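You operate a simulated robot arm through the tools that you are given. There is no shell and no other tool. Be economical: measure what you need, move in short steps, check, and stop when the job is done.

Carry out the task below with a simulated robot arm. There is one attempt and no reset: what you move stays moved.

Task
The motor driver tripped: switch the controller off, set 2 A and reset under the cover, then home the carriage.
Fine: shut the cover before switching on. Where these are worked on the way, their far stop is far enough and under half their travel is too little: switch of the motor controller.

Only the result counts: the job must be done as asked and must still hold three seconds after the hand-in. Knocking over, shifting, dropping, spilling or breaking anything else fails it. Lids that push on must go on centred and level and be pressed home; caps that screw on are set level and turned clockwise until they are tight.

Robot
A 7-joint arm with a two-finger parallel gripper on a trunk, on a base that drives. Base frame: it is fixed to the floor where the robot stands at the start and does not move with it; the origin is under the middle of the robot, x ahead of it, y to its left, z up; the surface under the hand at the start is at about z = 0.88. Readings come in m, rad, newtons and seconds.
With the tool pointing down near the work surface it reaches from about 0.16 to 0.62 m from the robot's upright axis, wherever it stands. Its first joint turns from -2.897 to 2.897 rad. Places, roughly: aiming knob of the camera tube [0.7, -0.4, 1.1]; aiming knob of the collimator [1.2, -0.4, 1.1]; brake lever of the round stage [1, -0.4, 1]; clear cover of the motor driver [0.5, -0.2, 0.9]; current knob [0.5, -0.2, 0.9]; display of the keypad [0.4, -0.6, 0.9]; far key of the keypad [0.3, -0.6, 0.9]; focus ring of the camera tube [0.9, -0.3, 1.2]; focus ring of the collimator [1.3, -0.3, 1.2]; jack knob [0.8, -0.4, 1.1]; knob of the fibre lamp box [0.4, 0, 1]; lamp knob of the collimator [1.3, -0.4, 1.1]; lamp shutter lever [1.2, -0.4, 1.2]; mark key of the keypad [0.5, -0.6, 0.9]; near key of the keypad [0.4, -0.6, 0.9]; scan key of the keypad [0.4, -0.6, 0.9]. Payload 1.57 kg.
The tool frame sits at the grasp point between the pads (the TCP): z along the fingers, y along the line on which they close. The tips reach 0.03 m beyond it. The gripper opens to 0.08 m. The fingers are 0.017 m wide and 0.012 m thick; the gripper's body (0.04 by 0.082 m) begins 0.08 m behind the TCP.
Orientation is that of the tool frame in the base frame, as [roll, pitch, yaw] about the fixed x, y, z axes, in that order (R = Rz(yaw) Ry(pitch) Rx(roll)). With the fingers straight down and closing along the base's y, the tool's x points along the base's -x, its y along +y and its z along -z.

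Tools
- The arm moves only by the tool send_rows. Its argument "moves" is one flat list of numbers, 7 for each row, row after row: the shift along the tool's x, y, z in m, then the turn, a rotation vector about the tool's x, y, z in rad, then the finger opening in m, from 0 to 0.08. In form: [dx, dy, dz, wx, wy, wz, hand, dx, dy, dz, wx, wy, wz, hand, ...]. A call has 1 to 8 rows; each row shifts and turns the commanded pose from where the row before left it, along the tool's axes as they then stand. A row lasts 0.2 s, in which the tool goes at most 0.05 m and 0.15 rad; a call with a longer step from one row to the next is refused whole, and so is a gripper value outside its range. A pose out of reach is approached as far as the arm can. The call stops where the force on the tool passes 70 N (or 10 N more than at its start, if that is more) or the arm is blocked; 0.2 s more then pass. Each finger travels about 0.072 m/s and halts on what it meets, pressing with about 37 N; the grip force reading is that of the motor and also rises with nothing between the fingers. The clock runs only during rows and for 0.2 s after the last one: add rows that do not move to give the fingers time. The reply holds the time, the measured pose of the TCP, the force on the tool along the base axes, the opening and the grip force, in the units named above and with some noise, with the torque about the TCP (base axes, N m) and any sound that the robot's microphone picked up, and new pictures: "pictures" is both (left out), scene, wrist or none.
- Cameras (640 x 400 px; columns grow to the right, rows downward): "scene" is now at [0.2314, -0.0429, 1.5119]; the picture's right is [-0.59, -0.81, 0.00], its down [-0.61, 0.45, -0.65] and it looks along [0.53, -0.38, -0.76] (base axes); focal length 224 px, centre (320, 200). "wrist" rides on the gripper at [0.072, -0.007, -0.122] in the tool frame; the picture's right is [0.09, 1.00, 0.00], its down [-0.84, 0.08, -0.54] and it looks along [-0.54, 0.05, 0.84] (tool axes); focal length 238 px, centre (320, 200). There is no depth. A picture from a camera that has moved, and an enlarged one, comes with that camera's place and axes in the base frame and with its lens.
- slide_trunk(by): slides the trunk up (or, below 0, down) by that many m; the arm and the scene camera ride with it, the base frame stays. It gives what a move gives, with no picture.
- base_move(legs): drives the robot by 1 to 6 legs, each [ahead, left, turn to the left] in m, m and rad, along the robot's own axes; the way and the turn of a leg run together, so that a leg with both is an arc; at most 1.5 m and 3.142 rad a leg. The arm and the cameras ride along, it lands a little off, and it stops where it bumps. It gives what a move gives, and a new picture of the scene camera.
- turn_head(pan, tilt): turns the head with the scene camera to pan (to the left, within 1.501 rad either way) and tilt (down, from -0.506 to 1.204), counted from straight ahead of the robot. It gives what a move gives, and a new picture of the scene camera.
- close_up(camera, box): a new picture of the part [left, top, right, bottom] of that camera's present view, enlarged. It takes no simulated time.
- sign_off(): hands the job in; it is judged then, once.

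Work in short steps. Places have to be worked out from the pictures, the camera data and where the tool is seen: move nearer, look again, correct. Check each grasp and each placing, and mend what went wrong. You have 120 turns and 260 pictures in all, those below and enlarged ones among them. Open the gripper and draw the arm clear of the work before you hand the job in, unless the task says otherwise; then end with one line.

The tools are called after "Emit:" as name(argument=value, ...) on one line, values as JSON. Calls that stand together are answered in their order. send_rows: Moves the arm, as the interface text tells. Its arguments: {"type":"object","properties":{"moves":{"type":"array","items":{"type":"number"}},"pictures":{"type":"string","enum":["both","scene","wrist","none"]}},"required":["moves"]} The other tools are called the same way: slide_trunk (by) slides the trunk up or down; base_move (legs) drives the base; turn_head (pan, tilt) turns the head that bears the scene camera; close_up (camera, box) takes an enlarged picture of a part of a camera's view; sign_off () hands the job in.

At the start:

```text
t: 0.0
eef_pos: [0.4944, -0.0347, 1.3448]
tool_rot: [3.141, 0.001, 3.141]
contact_force: [-1.1, 0.4, 0.1]
torque: [-0.01, 0.03, 0.03]
grip_width: 0.0801
grip_force: 0.0
trunk travel left (down, up): [-0.75, 0.24]
robot x, y, heading: [0.0004, -0.0007, -0.002]
head pan, tilt: [-0.63, 0.862]
```

scene: 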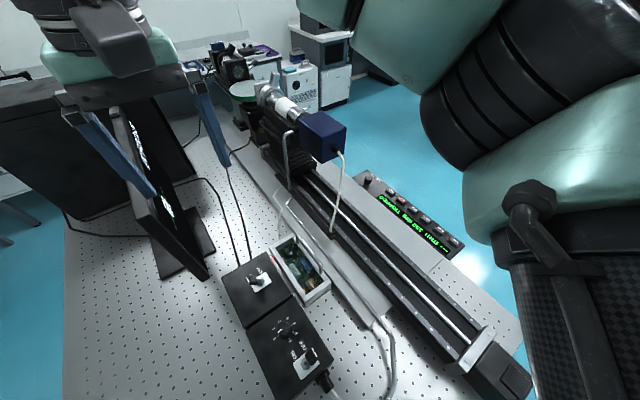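
wrist: 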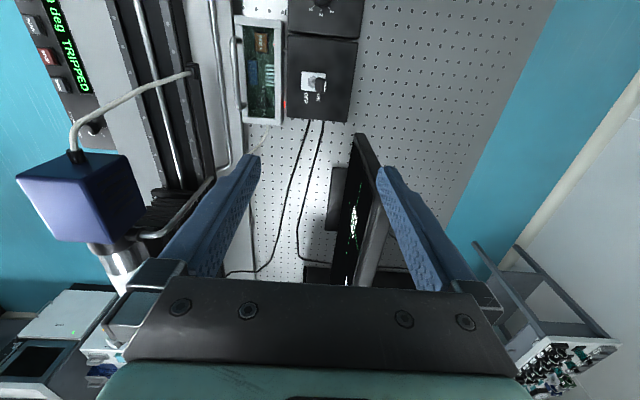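

I begin by enlarging the parts of the views with the driver, the controller boxes and the keypad.

Emit:
close_up(camera="scene", box=[210, 230, 350, 400])

Emit:
close_up(camera="scene", box=[340, 170, 480, 260])

Emit:
close_up(camera="wrist", box=[220, 0, 370, 130])

```text
2.35 times, centred on (280, 315) of scene
camera zoom: at [0.2314, -0.0429, 1.5119], right [-0.59, -0.81, 0.0], down [-0.61, 0.45, -0.65], along [0.53, -0.38, -0.76], focal length 527 px, centre (414, -71)
```

zoom: 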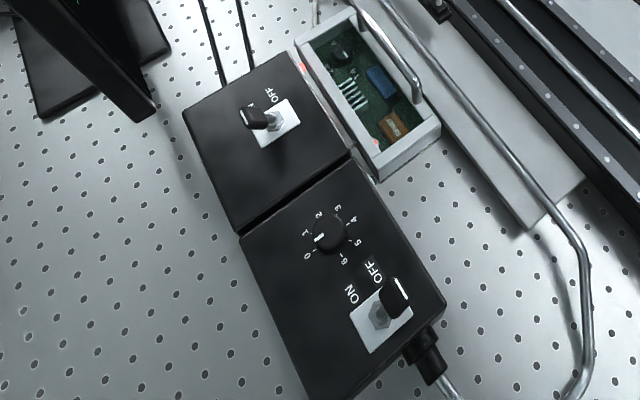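

```text
4.44 times, centred on (410, 215) of scene
camera zoom: at [0.2314, -0.0429, 1.5119], right [-0.59, -0.81, 0.0], down [-0.61, 0.45, -0.65], along [0.53, -0.38, -0.76], focal length 996 px, centre (-80, 133)
```

zoom: 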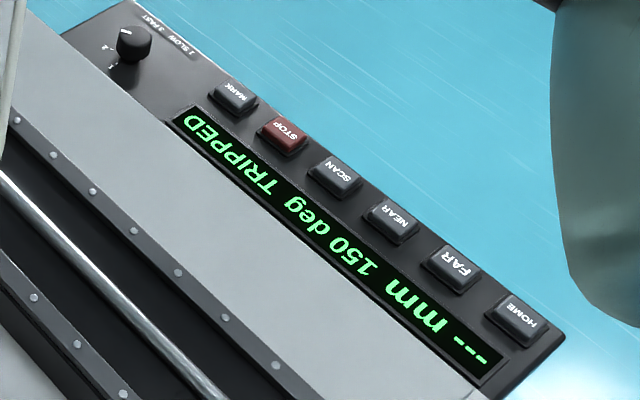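

```text
3.08 times, centred on (295, 65) of wrist
camera zoom: at [0.4219, -0.0412, 1.4653], right [-0.09, 1.0, 0.0], down [0.84, 0.08, 0.54], along [0.54, 0.05, -0.84], focal length 733 px, centre (397, 615)
```

zoom: 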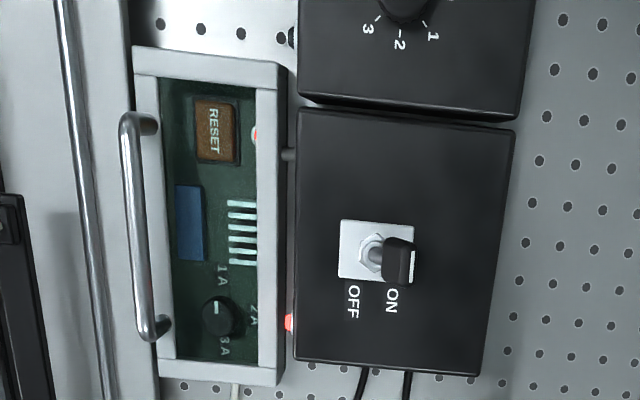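

The controller (switch ON) sits left of the driver (handle on the cover's right side, RESET and 1/2/3 A knob inside). I move the hand back and down for a closer view.

Emit:
send_rows(moves=[0.028, -0.018, 0.033, 0, 0, 0, 0.08, 0.028, -0.018, 0.033, 0, 0, 0, 0.08, 0.028, -0.018, 0.033, 0, 0, 0, 0.04, 0.028, -0.018, 0.033, 0, 0, 0, 0.0, 0.028, -0.018, 0.033, 0, 0, 0, 0.0, 0, 0, 0, 0, 0, 0, 0])

```text
t: 1.4
eef_pos: [0.3547, -0.1248, 1.177]
tool_rot: [3.141, 0.001, -3.141]
contact_force: [0.3, 0.3, 0.0]
torque: [-0.03, -0.01, -0.05]
grip_width: 0.0
grip_force: 21.4
trunk travel left (down, up): [-0.75, 0.24]
robot x, y, heading: [0.0003, -0.0005, -0.002]
head pan, tilt: [-0.63, 0.862]
camera scene: at [0.232, -0.0426, 1.5118], right [-0.59, -0.81, 0.0], down [-0.61, 0.45, -0.65], along [0.53, -0.38, -0.76], focal length 224 px, centre (320, 200)
camera wrist: at [0.2825, -0.1303, 1.2996], right [-0.09, 1.0, 0.0], down [0.84, 0.08, 0.54], along [0.54, 0.05, -0.84], focal length 238 px, centre (320, 200)
```

scene: 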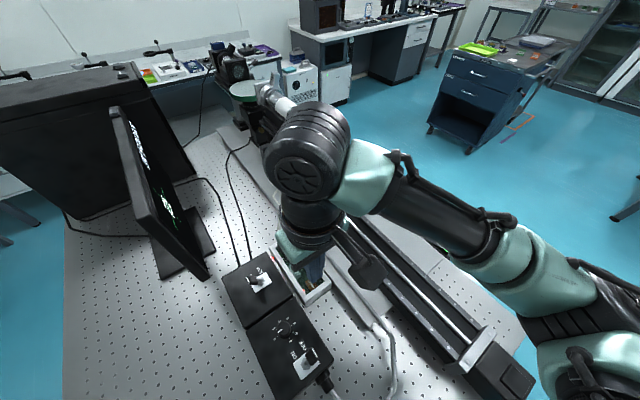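
wrist: 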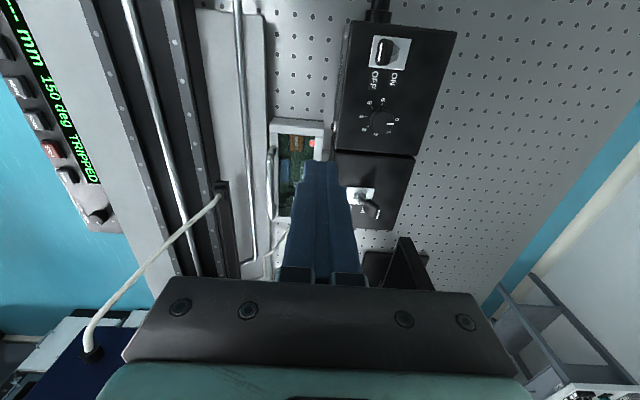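

Now enlarge the driver and controller.

Emit:
close_up(camera="wrist", box=[250, 100, 430, 240])

Emit:
close_up(camera="scene", box=[210, 240, 340, 320])

```text
2.86 times, centred on (340, 170) of wrist
camera zoom: at [0.2825, -0.1303, 1.2996], right [-0.09, 1.0, 0.0], down [0.84, 0.08, 0.54], along [0.54, 0.05, -0.84], focal length 681 px, centre (263, 286)
```

zoom: 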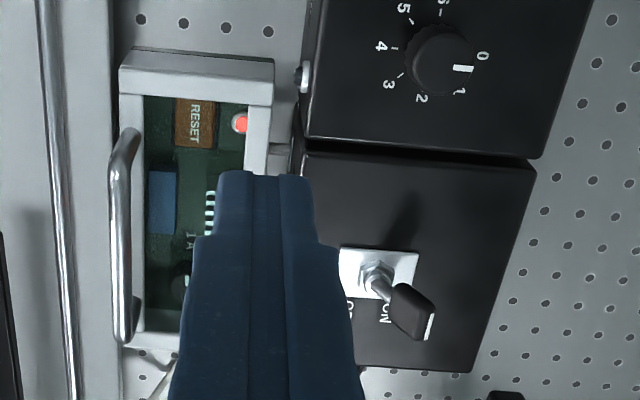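

```text
4.92 times, centred on (275, 280) of scene
camera zoom: at [0.232, -0.0426, 1.5118], right [-0.59, -0.81, 0.0], down [-0.61, 0.45, -0.65], along [0.53, -0.38, -0.76], focal length 1104 px, centre (542, -194)
```

zoom: 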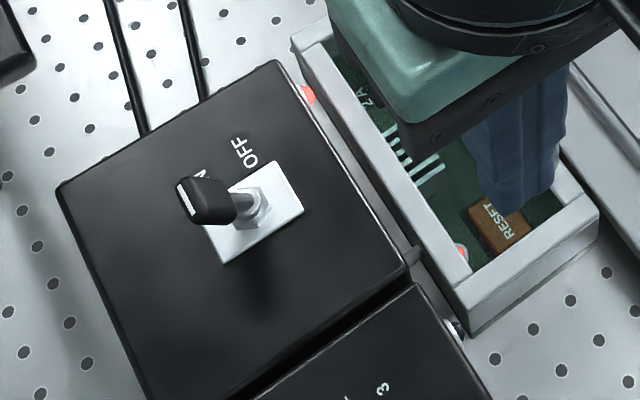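

Triangulating the switch: pivot about (0.481, -0.050, 0.97), lever tip about (0.478, -0.033, 1.01), leaning to +y = ON. I bring the closed fingers to its +y side, above it.

Emit:
send_rows(moves=[-0.025, 0.0274, 0.0154, 0, 0, 0, 0, -0.025, 0.0274, 0.0154, 0, 0, 0, 0, -0.025, 0.0274, 0.0154, 0, 0, 0, 0, -0.025, 0.0274, 0.0154, 0, 0, 0, 0, -0.025, 0.0274, 0.0154, 0, 0, 0, 0, 0, 0, 0, 0, 0, 0, 0])

Emit:
close_up(camera="scene", box=[210, 230, 340, 320])

```text
t: 2.8
eef_pos: [0.4812, 0.0118, 1.1009]
tool_rot: [3.14, 0.001, 3.14]
contact_force: [0.3, -0.7, -0.8]
torque: [0.03, -0.03, 0.03]
grip_width: 0.0004
grip_force: 21.1
trunk travel left (down, up): [-0.75, 0.24]
robot x, y, heading: [0.001, 0.0006, -0.0]
head pan, tilt: [-0.63, 0.862]
camera scene: at [0.2309, -0.0435, 1.5119], right [-0.59, -0.81, 0.0], down [-0.61, 0.45, -0.65], along [0.53, -0.38, -0.76], focal length 224 px, centre (320, 200)
camera wrist: at [0.4087, 0.0064, 1.2225], right [-0.09, 1.0, 0.0], down [0.84, 0.08, 0.54], along [0.54, 0.05, -0.84], focal length 238 px, centre (320, 200)
```

scene: 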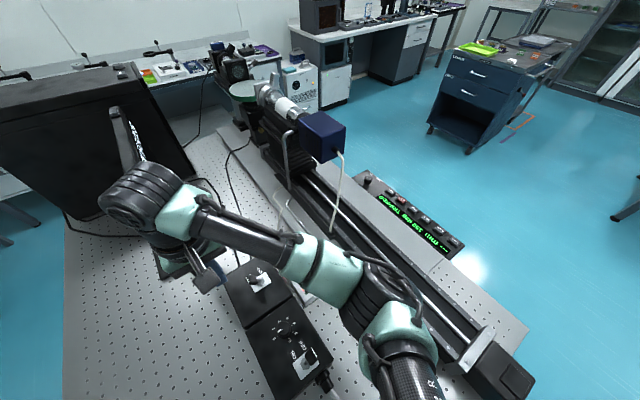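
wrist: 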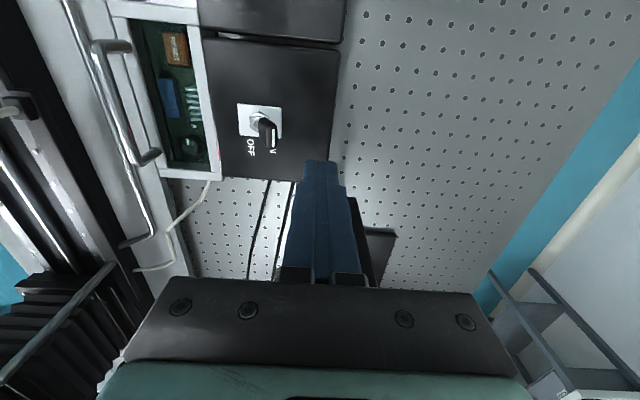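

```text
4.44 times, centred on (275, 275) of scene
camera zoom: at [0.2309, -0.0435, 1.5119], right [-0.59, -0.81, 0.0], down [-0.61, 0.45, -0.65], along [0.53, -0.38, -0.76], focal length 996 px, centre (520, -133)
```

zoom: 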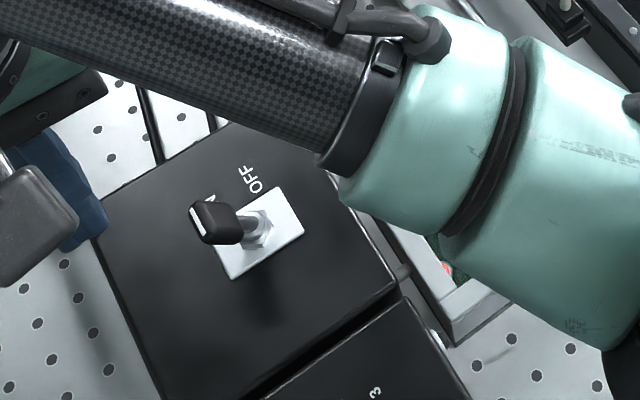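

Descend beside the lever, to tip height about 0.99.

Emit:
send_rows(moves=[0, 0, 0.04, 0, 0, 0, 0, 0, 0, 0.04, 0, 0, 0, 0, 0, 0, 0, 0, 0, 0, 0])

Emit:
close_up(camera="wrist", box=[220, 60, 380, 180])

```text
t: 3.6
eef_pos: [0.4803, 0.0123, 1.0204]
tool_rot: [3.141, 0.003, 3.14]
contact_force: [-1.0, -0.3, 0.0]
torque: [0.02, 0.0, -0.02]
grip_width: 0.0001
grip_force: 21.2
trunk travel left (down, up): [-0.75, 0.24]
robot x, y, heading: [-0.003, -0.0005, 0.001]
head pan, tilt: [-0.63, 0.862]
camera scene: at [0.2315, -0.043, 1.5119], right [-0.59, -0.81, 0.0], down [-0.61, 0.45, -0.65], along [0.53, -0.38, -0.76], focal length 224 px, centre (320, 200)
camera wrist: at [0.4081, 0.0064, 1.1422], right [-0.09, 1.0, 0.0], down [0.84, 0.08, 0.54], along [0.54, 0.05, -0.84], focal length 238 px, centre (320, 200)
```

scene: 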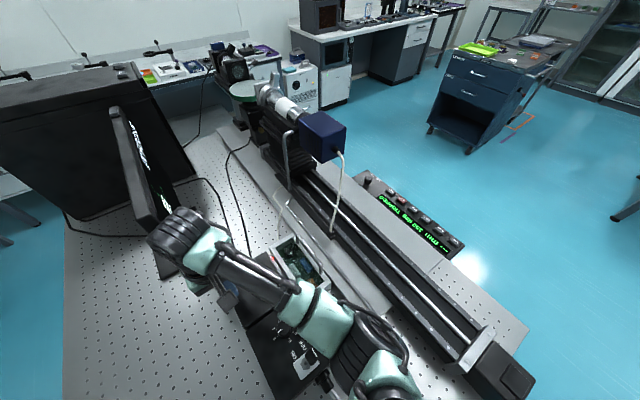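
wrist: 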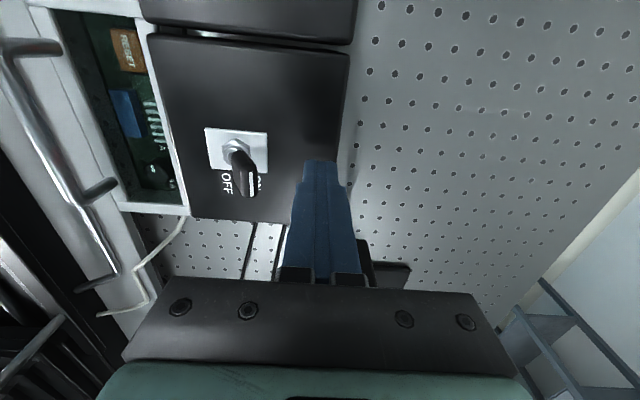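

```text
3.33 times, centred on (300, 120) of wrist
camera zoom: at [0.4081, 0.0064, 1.1422], right [-0.09, 1.0, 0.0], down [0.84, 0.08, 0.54], along [0.54, 0.05, -0.84], focal length 794 px, centre (387, 467)
```

zoom: 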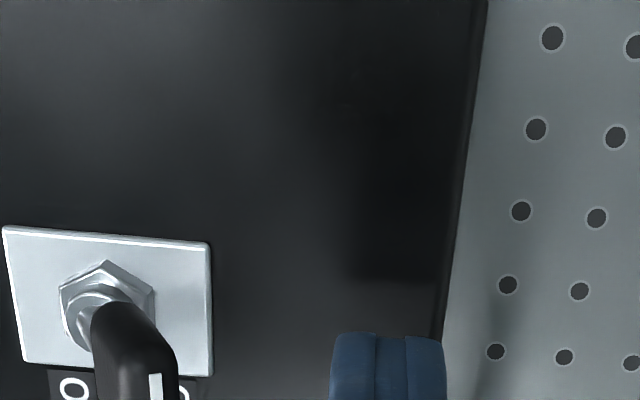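

The lever is at y≈-0.035 with fingers safely beside it at the same x. Push toward -y.

Emit:
send_rows(moves=[0, -0.02, 0, 0, 0, 0, 0, 0, -0.015, 0, 0, 0, 0, 0, 0, -0.01, 0, 0, 0, 0, 0, 0, -0.01, 0, 0, 0, 0, 0, 0, -0.007, 0, 0, 0, 0, 0, 0, 0, 0, 0, 0, 0, 0], pictures="wrist")

Emit:
close_up(camera="wrist", box=[220, 60, 380, 180])

```text
t: 5.0
eef_pos: [0.4806, -0.0434, 1.0214]
tool_rot: [3.134, 0.002, -3.135]
contact_force: [0.7, 31.0, 4.8]
torque: [0.65, 0.02, -0.24]
grip_width: 0.0
grip_force: 21.3
trunk travel left (down, up): [-0.75, 0.24]
robot x, y, heading: [0.0009, 0.0037, -0.001]
head pan, tilt: [-0.63, 0.862]
camera wrist: at [0.4071, -0.0493, 1.1424], right [-0.1, 0.99, 0.01], down [0.84, 0.08, 0.54], along [0.54, 0.06, -0.84], focal length 238 px, centre (320, 200)
```

wrist: 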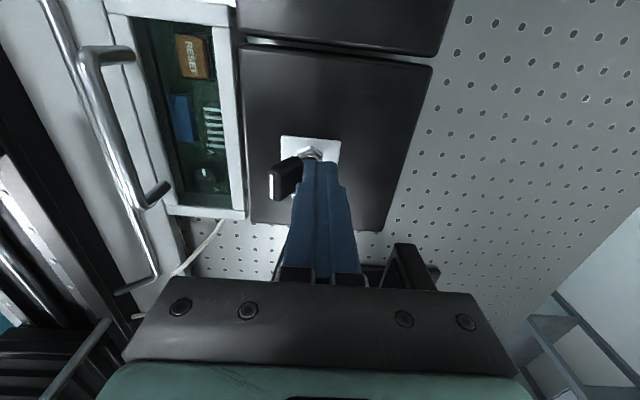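

```text
3.33 times, centred on (300, 120) of wrist
camera zoom: at [0.4071, -0.0493, 1.1424], right [-0.1, 0.99, 0.01], down [0.84, 0.08, 0.54], along [0.54, 0.06, -0.84], focal length 794 px, centre (387, 467)
```

zoom: 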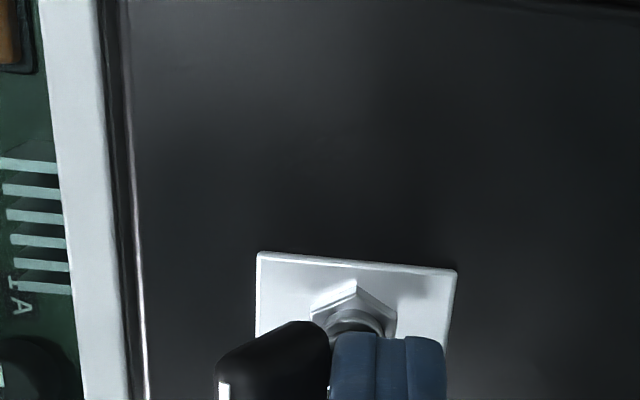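

The switch sits at its OFF stop. I back off to +y and up, then return to view the driver's cover.

Emit:
send_rows(moves=[0, 0.025, 0, 0, 0, 0, 0, 0, 0.0, -0.05, 0, 0, 0, 0, 0.04, 0, -0.03, 0, 0, 0, 0, 0.045, -0.02, 0.0, 0, 0, 0, 0.04, 0.045, -0.02, 0.0, 0, 0, 0, 0.08, 0.02, -0.045, 0, 0, 0, 0, 0.08, 0.0, -0.045, 0, 0, 0, 0, 0.08, 0, -0.045, 0, 0, 0, 0, 0.08])

Emit:
close_up(camera="wrist", box=[250, 80, 450, 220])

Emit:
close_up(camera="scene", box=[210, 230, 340, 320])

```text
t: 6.8
eef_pos: [0.3272, -0.1996, 1.1021]
tool_rot: [3.14, 0.001, 3.14]
contact_force: [0.3, 0.0, -0.3]
torque: [0.01, -0.01, 0.0]
grip_width: 0.0798
grip_force: 0.0
trunk travel left (down, up): [-0.75, 0.24]
robot x, y, heading: [0.0005, 0.0011, -0.003]
head pan, tilt: [-0.63, 0.862]
camera scene: at [0.2311, -0.0435, 1.5119], right [-0.59, -0.81, 0.0], down [-0.61, 0.45, -0.65], along [0.53, -0.38, -0.76], focal length 224 px, centre (320, 200)
camera wrist: at [0.2551, -0.2059, 1.2232], right [-0.09, 1.0, 0.0], down [0.84, 0.08, 0.54], along [0.54, 0.05, -0.84], focal length 238 px, centre (320, 200)
```

scene: 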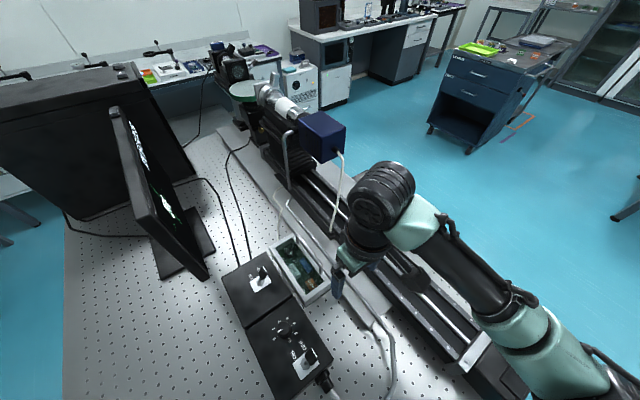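
wrist: 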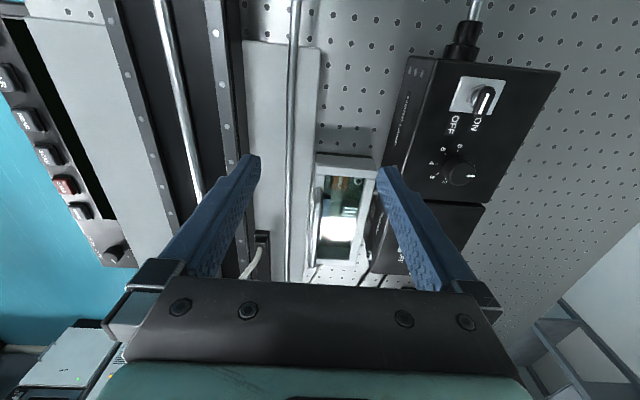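

```text
2.86 times, centred on (350, 150) of wrist
camera zoom: at [0.2551, -0.2059, 1.2232], right [-0.09, 1.0, 0.0], down [0.84, 0.08, 0.54], along [0.54, 0.05, -0.84], focal length 681 px, centre (234, 343)
```

zoom: 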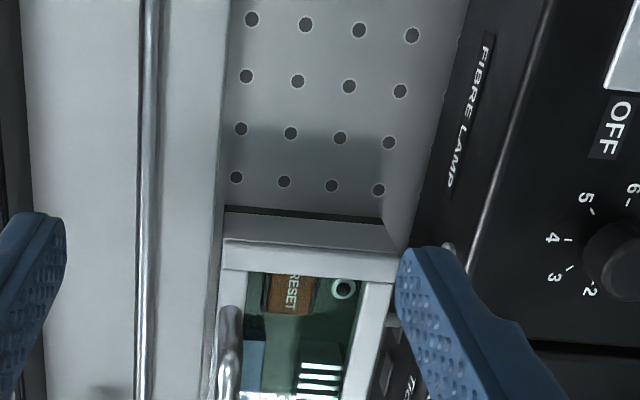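

```text
4.44 times, centred on (275, 275) of scene
camera zoom: at [0.2311, -0.0435, 1.5119], right [-0.59, -0.81, 0.0], down [-0.61, 0.45, -0.65], along [0.53, -0.38, -0.76], focal length 996 px, centre (520, -133)
```

zoom: 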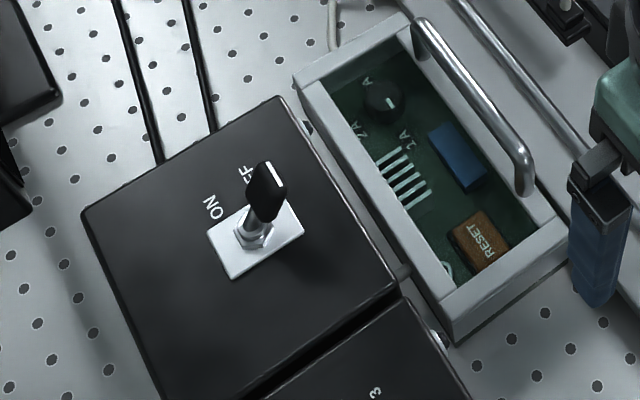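

Switch is OFF and the LEDs are out. The handle bar runs along x (0.43–0.54) at y≈-0.195, z≈0.953; I position above its near end, away from the toggle, and check.

Emit:
send_rows(moves=[-0.042, 0.0015, 0.017, 0, 0, 0, 0.035, -0.042, 0.0015, 0.017, 0, 0, 0, 0.035, -0.041, 0.0015, 0.018, 0, 0, 0, 0.035, 0, 0, 0, 0, 0, 0, 0.035])

Emit:
close_up(camera="wrist", box=[230, 80, 430, 220])

Emit:
close_up(camera="scene", box=[230, 220, 360, 310])

```text
t: 7.8
eef_pos: [0.4523, -0.1942, 1.0495]
tool_rot: [3.139, 0.003, 3.141]
contact_force: [-0.6, -0.4, 0.0]
torque: [-0.01, -0.02, 0.0]
grip_width: 0.035
grip_force: 0.1
trunk travel left (down, up): [-0.75, 0.24]
robot x, y, heading: [0.0024, 0.0037, 0.001]
head pan, tilt: [-0.63, 0.862]
camera scene: at [0.2306, -0.043, 1.512], right [-0.59, -0.81, 0.0], down [-0.61, 0.45, -0.65], along [0.53, -0.38, -0.76], focal length 224 px, centre (320, 200)
camera wrist: at [0.3806, -0.2011, 1.1715], right [-0.09, 1.0, 0.0], down [0.84, 0.08, 0.54], along [0.54, 0.05, -0.84], focal length 238 px, centre (320, 200)
```

scene: 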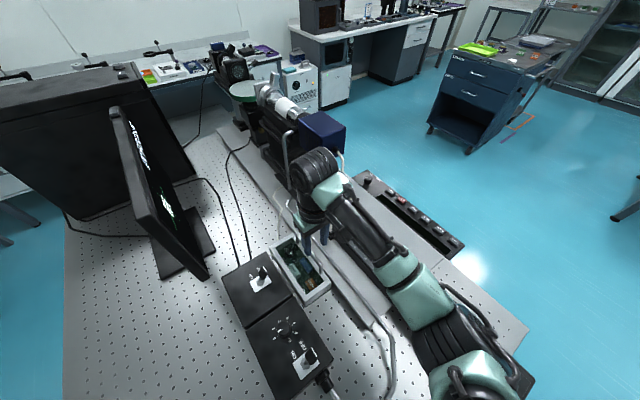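
wrist: 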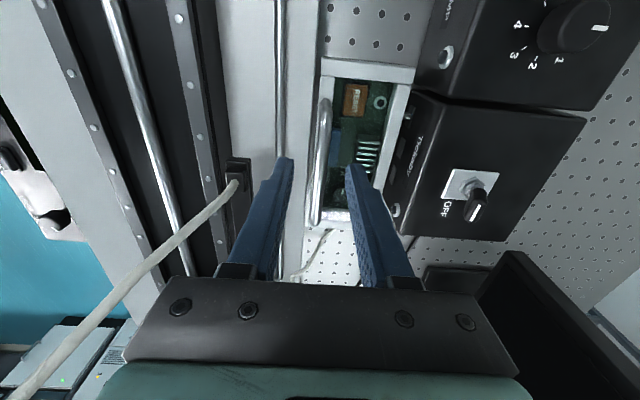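

```text
2.86 times, centred on (330, 150) of wrist
camera zoom: at [0.3806, -0.2011, 1.1715], right [-0.09, 1.0, 0.0], down [0.84, 0.08, 0.54], along [0.54, 0.05, -0.84], focal length 681 px, centre (291, 343)
```

zoom: 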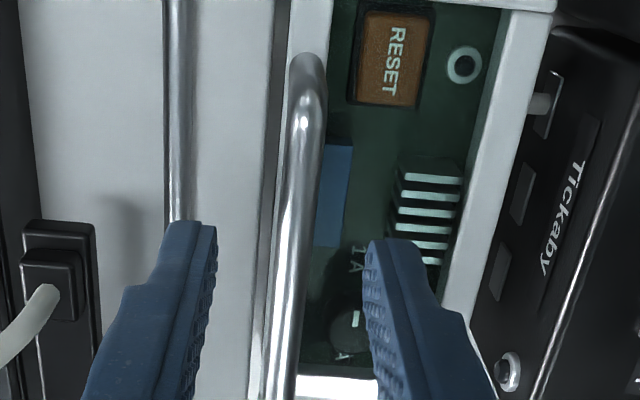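

```text
4.44 times, centred on (295, 265) of scene
camera zoom: at [0.2306, -0.043, 1.512], right [-0.59, -0.81, 0.0], down [-0.61, 0.45, -0.65], along [0.53, -0.38, -0.76], focal length 996 px, centre (431, -89)
```

zoom: 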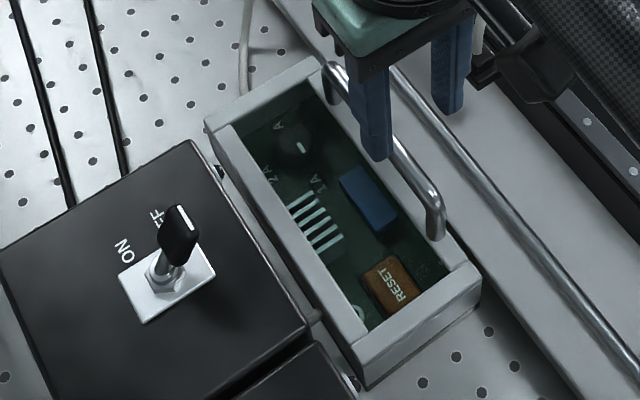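

Bar is centred between the fingers (y≈-0.192). Descend onto it and close.

Emit:
send_rows(moves=[0, 0.001, 0.04, 0, 0, 0, 0.035, 0, 0.001, 0.037, 0, 0, 0, 0.035, 0, 0, 0, 0, 0, 0, 0.035])

Emit:
close_up(camera="wrist", box=[230, 100, 430, 240])

Emit:
close_up(camera="scene", box=[230, 220, 360, 310])

```text
t: 8.6
eef_pos: [0.4538, -0.1925, 0.9737]
tool_rot: [-3.139, 0.003, 3.138]
contact_force: [0.5, -0.7, 0.7]
torque: [0.01, -0.03, 0.02]
grip_width: 0.0351
grip_force: 0.1
trunk travel left (down, up): [-0.75, 0.24]
robot x, y, heading: [0.0003, -0.0008, -0.001]
head pan, tilt: [-0.63, 0.862]
camera scene: at [0.2314, -0.0429, 1.5119], right [-0.59, -0.81, 0.0], down [-0.61, 0.45, -0.65], along [0.53, -0.38, -0.76], focal length 224 px, centre (320, 200)
camera wrist: at [0.3813, -0.1992, 1.0946], right [-0.09, 1.0, 0.0], down [0.84, 0.08, 0.54], along [0.54, 0.05, -0.84], focal length 238 px, centre (320, 200)
```

scene: 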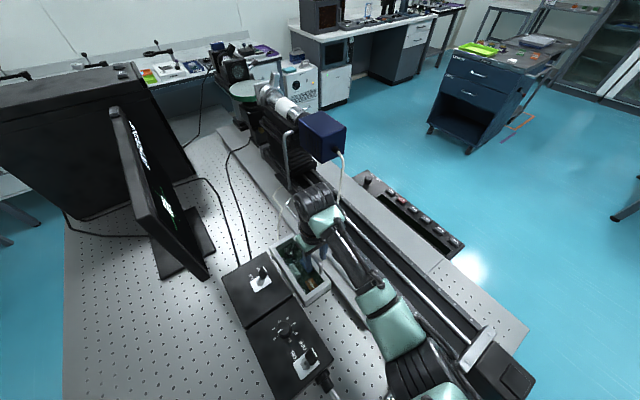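
wrist: 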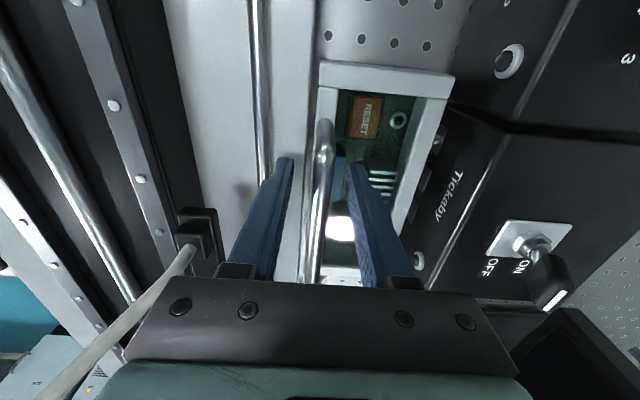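

```text
2.86 times, centred on (330, 170) of wrist
camera zoom: at [0.3813, -0.1992, 1.0946], right [-0.09, 1.0, 0.0], down [0.84, 0.08, 0.54], along [0.54, 0.05, -0.84], focal length 681 px, centre (291, 286)
```

zoom: 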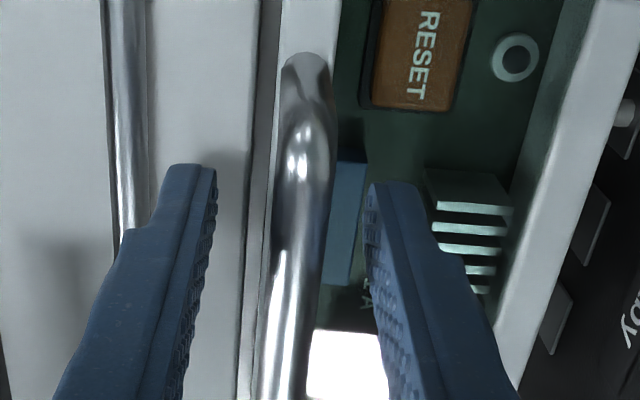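

```text
4.44 times, centred on (295, 265) of scene
camera zoom: at [0.2314, -0.0429, 1.5119], right [-0.59, -0.81, 0.0], down [-0.61, 0.45, -0.65], along [0.53, -0.38, -0.76], focal length 996 px, centre (431, -89)
```

zoom: 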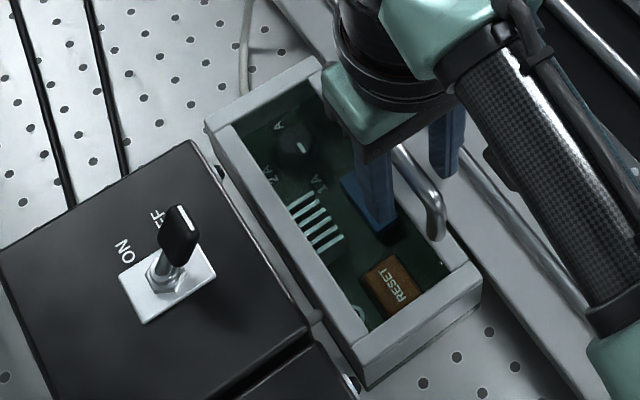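

The lid seems at z≈0.91 and the bar about 25 mm above it, so I go 12 mm lower and then close on the bar.

Emit:
send_rows(moves=[0, 0, 0.006, 0, 0, 0, 0.035, 0, 0, 0.006, 0, 0, 0, 0.035, 0, 0, 0, 0, 0, 0, 0.02, 0, 0, 0, 0, 0, 0, 0.005, 0, 0, 0, 0, 0, 0, 0.0, 0, 0, 0, 0, 0, 0, 0.0])

Emit:
close_up(camera="wrist", box=[230, 100, 430, 240])

```text
t: 10.0
eef_pos: [0.4535, -0.192, 0.9616]
tool_rot: [3.139, 0.002, -3.141]
contact_force: [-0.7, 5.6, 2.5]
torque: [0.0, 0.02, -0.01]
grip_width: 0.0113
grip_force: 29.1
trunk travel left (down, up): [-0.75, 0.24]
robot x, y, heading: [0.0006, -0.0017, 0.002]
head pan, tilt: [-0.63, 0.862]
camera scene: at [0.2312, -0.042, 1.5119], right [-0.59, -0.81, 0.0], down [-0.61, 0.45, -0.65], along [0.53, -0.38, -0.76], focal length 224 px, centre (320, 200)
camera wrist: at [0.3816, -0.1984, 1.0825], right [-0.09, 1.0, 0.0], down [0.84, 0.08, 0.54], along [0.54, 0.05, -0.84], focal length 238 px, centre (320, 200)
```

scene: 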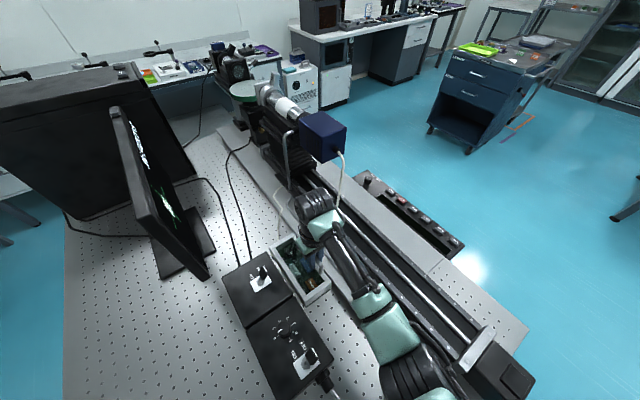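
wrist: 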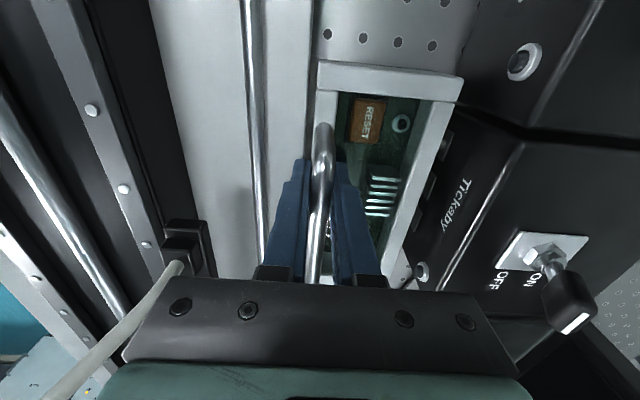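

```text
2.86 times, centred on (330, 170) of wrist
camera zoom: at [0.3816, -0.1984, 1.0825], right [-0.09, 1.0, 0.0], down [0.84, 0.08, 0.54], along [0.54, 0.05, -0.84], focal length 681 px, centre (291, 286)
```

zoom: 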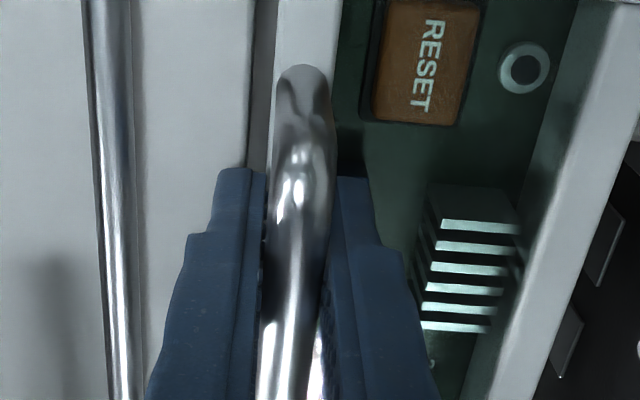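

Bar gripped (11 mm). Lift gently along an arc hinged at the controller side and see whether it follows.

Emit:
send_rows(moves=[0, 0.0, -0.006, 0.03, 0, 0, 0, 0, 0.002, -0.008, 0.04, 0, 0, 0, 0, 0.003, -0.008, 0.05, 0, 0, 0, 0, 0, 0, 0, 0, 0, 0])

Emit:
close_up(camera="scene", box=[230, 220, 360, 310])

```text
t: 11.0
eef_pos: [0.4549, -0.182, 0.9796]
tool_rot: [-3.03, -0.006, -3.138]
contact_force: [-6.8, 23.7, -22.2]
torque: [-0.34, 0.46, -0.18]
grip_width: 0.0114
grip_force: 29.2
trunk travel left (down, up): [-0.75, 0.24]
robot x, y, heading: [-0.0005, -0.0001, -0.001]
head pan, tilt: [-0.63, 0.862]
camera scene: at [0.2327, -0.0401, 1.5116], right [-0.59, -0.81, 0.0], down [-0.61, 0.45, -0.65], along [0.53, -0.39, -0.76], focal length 224 px, centre (320, 200)
camera wrist: at [0.3826, -0.1742, 1.1019], right [-0.1, 0.99, -0.11], down [0.84, 0.14, 0.52], along [0.53, -0.04, -0.84], focal length 238 px, centre (320, 200)
```

scene: 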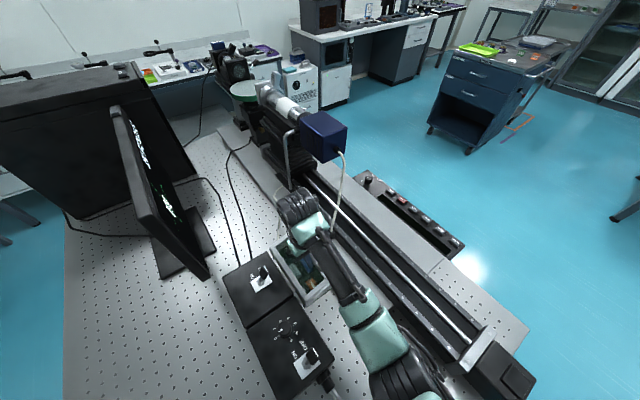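
wrist: 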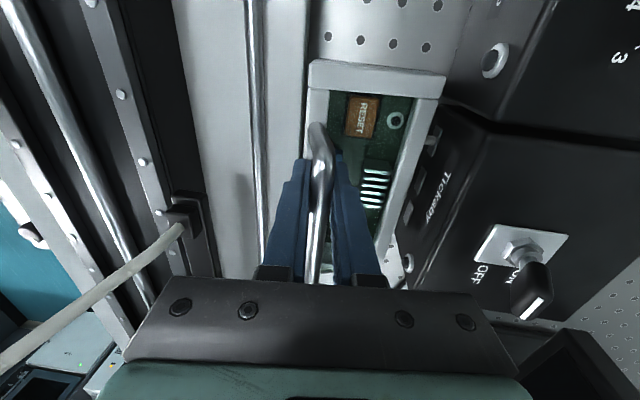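

```text
4.44 times, centred on (295, 265) of scene
camera zoom: at [0.2327, -0.0401, 1.5116], right [-0.59, -0.81, 0.0], down [-0.61, 0.45, -0.65], along [0.53, -0.39, -0.76], focal length 996 px, centre (431, -89)
```

zoom: 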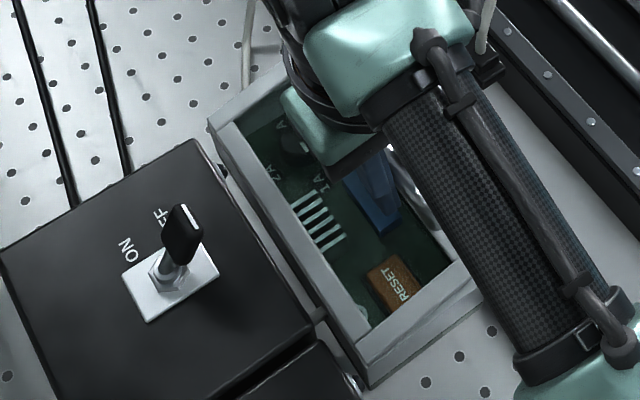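

Check the handle closely for whether the lid is rising or the fingers slid.

Emit:
close_up(camera="wrist", box=[230, 40, 470, 240])

```text
2.00 times, centred on (350, 140) of wrist
camera zoom: at [0.3826, -0.1742, 1.1019], right [-0.1, 0.99, -0.11], down [0.84, 0.14, 0.52], along [0.53, -0.04, -0.84], focal length 477 px, centre (260, 320)
```

zoom: 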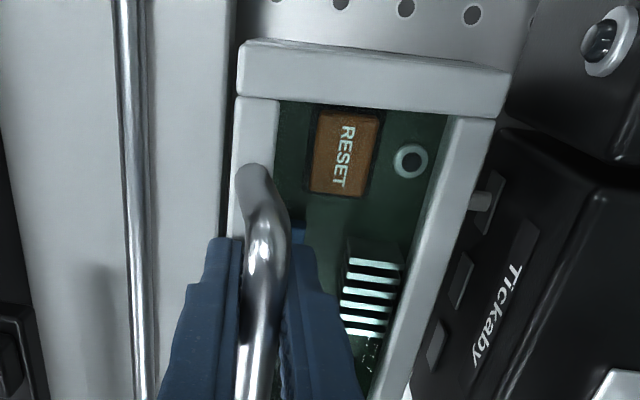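

The leg base rose about 2 cm with the hand: the lid is hinged on the controller side and opening. Continue the arc to about 45°.

Emit:
send_rows(moves=[0, 0.0104, -0.0083, 0.071, 0, 0, 0, 0, 0.0098, -0.009, 0.071, 0, 0, 0, 0, 0.0083, -0.0083, 0.065, 0, 0, 0, 0, 0.0078, -0.0089, 0.065, 0, 0, 0, 0, 0, 0, 0, 0, 0, 0])

Emit:
close_up(camera="scene", box=[220, 210, 350, 300])

```text
t: 12.2
eef_pos: [0.4563, -0.1446, 1.0085]
tool_rot: [-2.75, 0.006, 3.14]
contact_force: [1.0, 1.8, -5.4]
torque: [0.0, -0.22, 0.08]
grip_width: 0.0117
grip_force: 29.0
trunk travel left (down, up): [-0.75, 0.24]
robot x, y, heading: [-0.0017, 0.003, -0.0]
head pan, tilt: [-0.63, 0.862]
camera scene: at [0.2321, -0.0427, 1.5119], right [-0.59, -0.81, 0.0], down [-0.61, 0.45, -0.65], along [0.53, -0.38, -0.76], focal length 224 px, centre (320, 200)
camera wrist: at [0.3833, -0.1033, 1.1234], right [-0.09, 0.92, -0.38], down [0.83, 0.28, 0.48], along [0.55, -0.28, -0.79], focal length 238 px, centre (320, 200)
```

scene: 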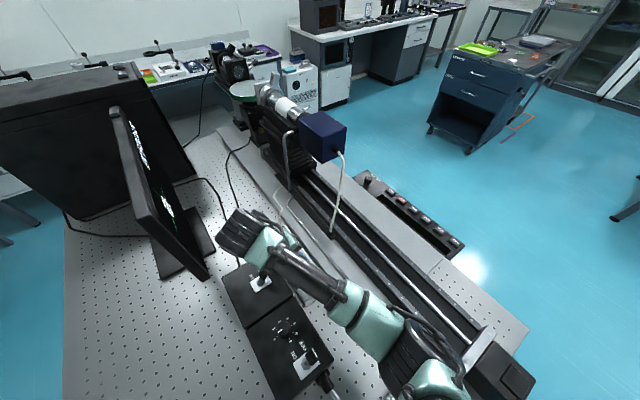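
wrist: 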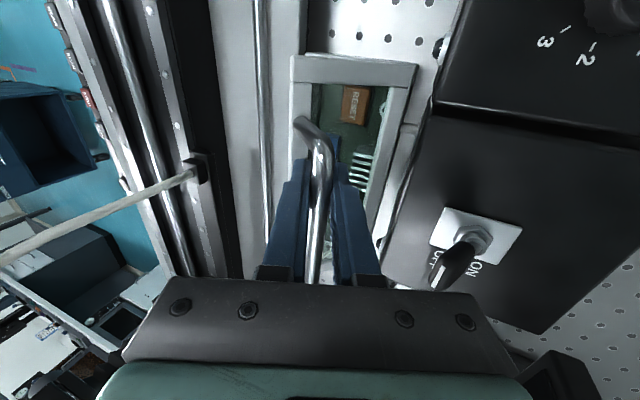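

```text
4.44 times, centred on (285, 255) of scene
camera zoom: at [0.2321, -0.0427, 1.5119], right [-0.59, -0.81, 0.0], down [-0.61, 0.45, -0.65], along [0.53, -0.38, -0.76], focal length 996 px, centre (476, -44)
```

zoom: 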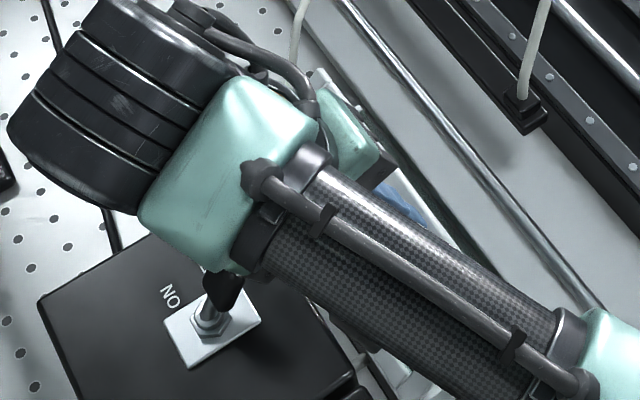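

Forces are low, so the arc model fits. Continue to about 75°.

Emit:
send_rows(moves=[0, 0.0093, -0.0073, 0.065, 0, 0, 0, 0, 0.0088, -0.0079, 0.066, 0, 0, 0, 0, 0.0103, -0.0062, 0.065, 0, 0, 0, 0, 0.0098, -0.0069, 0.065, 0, 0, 0, 0, 0, 0, 0, 0, 0, 0])

Emit:
close_up(camera="wrist", box=[230, 40, 550, 240])

```text
t: 13.4
eef_pos: [0.4553, -0.0978, 1.0128]
tool_rot: [-2.489, -0.001, 3.139]
contact_force: [6.1, -3.9, -12.9]
torque: [-0.05, -0.4, -0.03]
grip_width: 0.0119
grip_force: 29.3
trunk travel left (down, up): [-0.75, 0.24]
robot x, y, heading: [0.0008, -0.0012, 0.001]
head pan, tilt: [-0.63, 0.862]
camera scene: at [0.2336, -0.0436, 1.5113], right [-0.59, -0.81, 0.0], down [-0.61, 0.45, -0.65], along [0.52, -0.38, -0.76], focal length 224 px, centre (320, 200)
camera wrist: at [0.3838, -0.0283, 1.114], right [-0.09, 0.79, -0.6], down [0.84, 0.39, 0.38], along [0.54, -0.47, -0.7], focal length 238 px, centre (320, 200)
```

scene: 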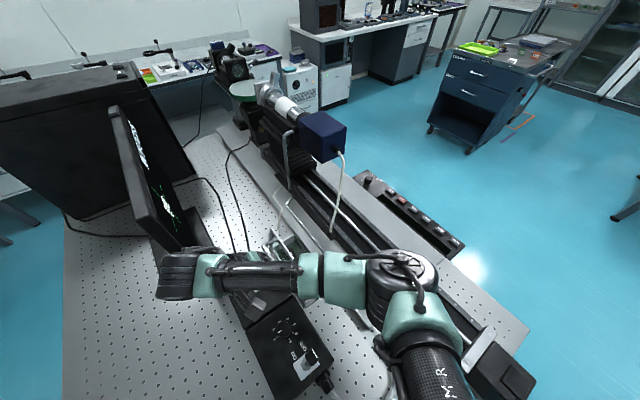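
wrist: 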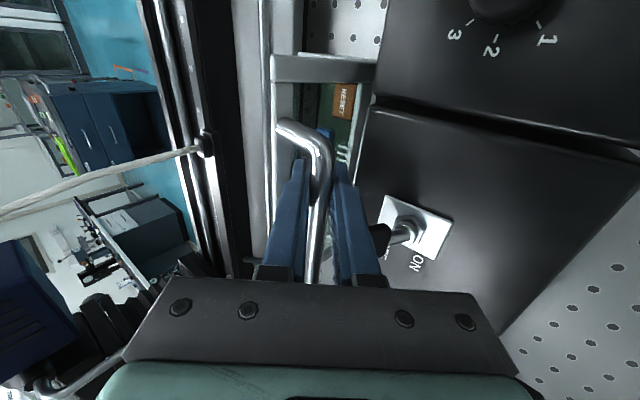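

```text
2.00 times, centred on (390, 140) of wrist
camera zoom: at [0.3838, -0.0283, 1.114], right [-0.09, 0.79, -0.6], down [0.84, 0.39, 0.38], along [0.54, -0.47, -0.7], focal length 477 px, centre (180, 320)
```

zoom: 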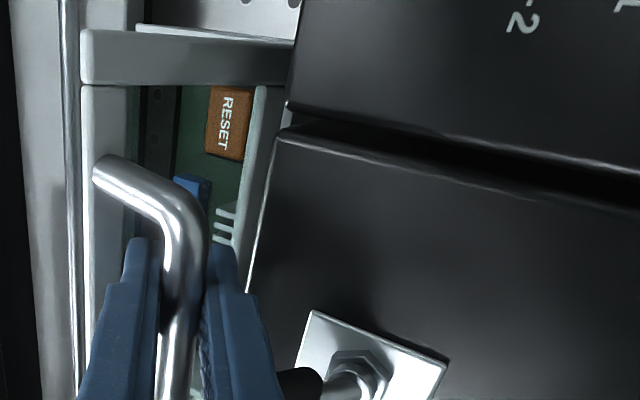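

Lid at about 73°; the toggle is near my +y finger so I won't force on. Open the fingers a bit to see whether the lid stays by itself.

Emit:
send_rows(moves=[0, 0, 0, 0, 0, 0, 0.022, 0, 0, 0, 0, 0, 0, 0.022, 0, 0, 0, 0, 0, 0, 0.022], pictures="none")

Emit:
close_up(camera="wrist", box=[230, 40, 550, 240])

```text
t: 14.2
eef_pos: [0.4533, -0.0973, 1.0149]
tool_rot: [-2.489, 0.002, 3.141]
contact_force: [0.6, 0.4, 0.1]
torque: [0.0, -0.02, 0.02]
grip_width: 0.022
grip_force: 0.1
trunk travel left (down, up): [-0.75, 0.24]
robot x, y, heading: [0.0007, -0.0, 0.004]
head pan, tilt: [-0.63, 0.862]
```

```text
2.00 times, centred on (390, 140) of wrist
camera zoom: at [0.3823, -0.0281, 1.1154], right [-0.09, 0.79, -0.6], down [0.84, 0.39, 0.39], along [0.54, -0.47, -0.7], focal length 477 px, centre (180, 320)
```

zoom: 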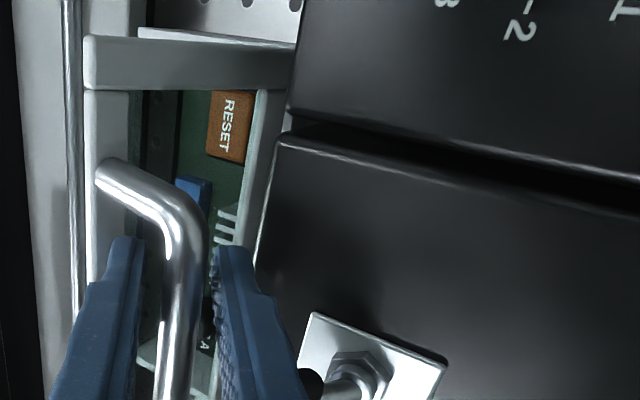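

The lid stays open on its own. I retreat up the tool axis, then level the hand and move back to look.

Emit:
send_rows(moves=[0, 0, -0.04, 0, 0, 0, 0.03, 0, 0, -0.045, 0, 0, 0, 0.03, 0.02, -0.02, -0.03, -0.13, 0, 0, 0.03, 0.02, -0.03, -0.02, -0.13, 0, 0, 0.03, 0.02, -0.03, -0.01, -0.13, 0, 0, 0.03, 0.02, -0.03, 0, -0.13, 0, 0, 0.0, 0.02, -0.04, 0, -0.132, 0, 0, 0.0, 0, -0.0, 0, 0, 0, 0, 0.0])

Emit:
close_up(camera="scene", box=[220, 210, 350, 300])

Emit:
close_up(camera="wrist", box=[270, 60, 470, 200])

```text
t: 16.0
eef_pos: [0.3559, -0.1518, 1.1836]
tool_rot: [3.141, 0.001, -3.14]
contact_force: [0.0, -0.1, 0.6]
torque: [-0.02, 0.02, -0.02]
grip_width: 0.0002
grip_force: 20.8
trunk travel left (down, up): [-0.75, 0.24]
robot x, y, heading: [0.0005, 0.0011, -0.0]
head pan, tilt: [-0.63, 0.862]
camera scene: at [0.2322, -0.0421, 1.5118], right [-0.59, -0.81, 0.0], down [-0.61, 0.45, -0.65], along [0.53, -0.38, -0.76], focal length 224 px, centre (320, 200)
camera wrist: at [0.2828, -0.1574, 1.3047], right [-0.09, 1.0, 0.0], down [0.84, 0.08, 0.54], along [0.54, 0.05, -0.84], focal length 238 px, centre (320, 200)
```

scene: 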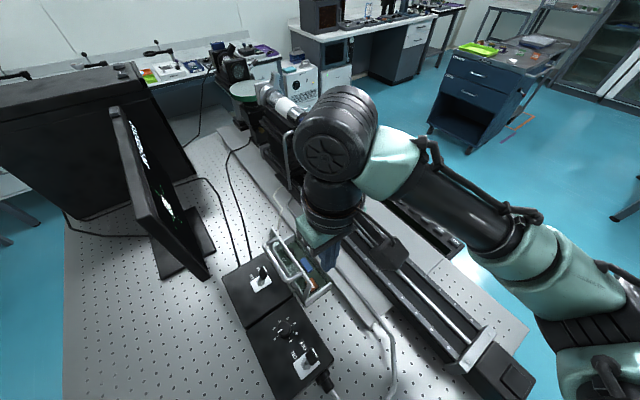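
wrist: 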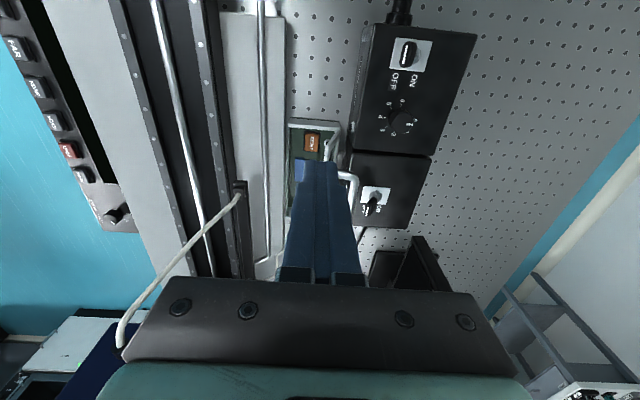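

```text
4.44 times, centred on (285, 255) of scene
camera zoom: at [0.2322, -0.0421, 1.5118], right [-0.59, -0.81, 0.0], down [-0.61, 0.45, -0.65], along [0.53, -0.38, -0.76], focal length 996 px, centre (476, -44)
```

zoom: 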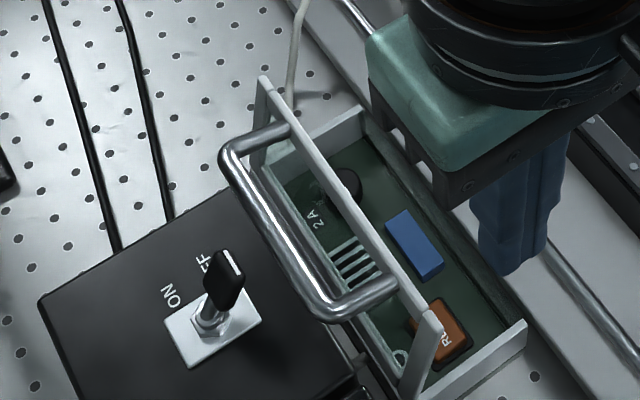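

```text
2.86 times, centred on (370, 130) of wrist
camera zoom: at [0.2828, -0.1574, 1.3047], right [-0.09, 1.0, 0.0], down [0.84, 0.08, 0.54], along [0.54, 0.05, -0.84], focal length 681 px, centre (177, 400)
```

zoom: 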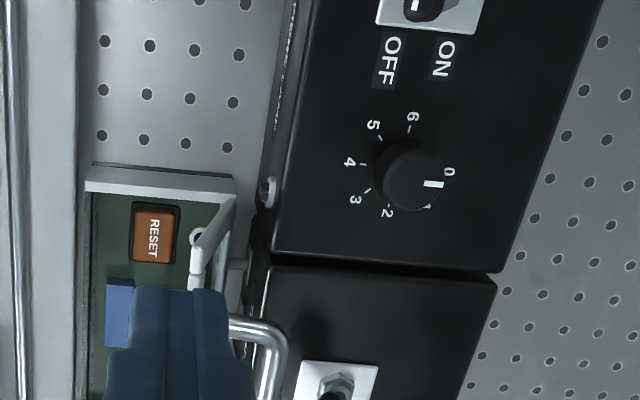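

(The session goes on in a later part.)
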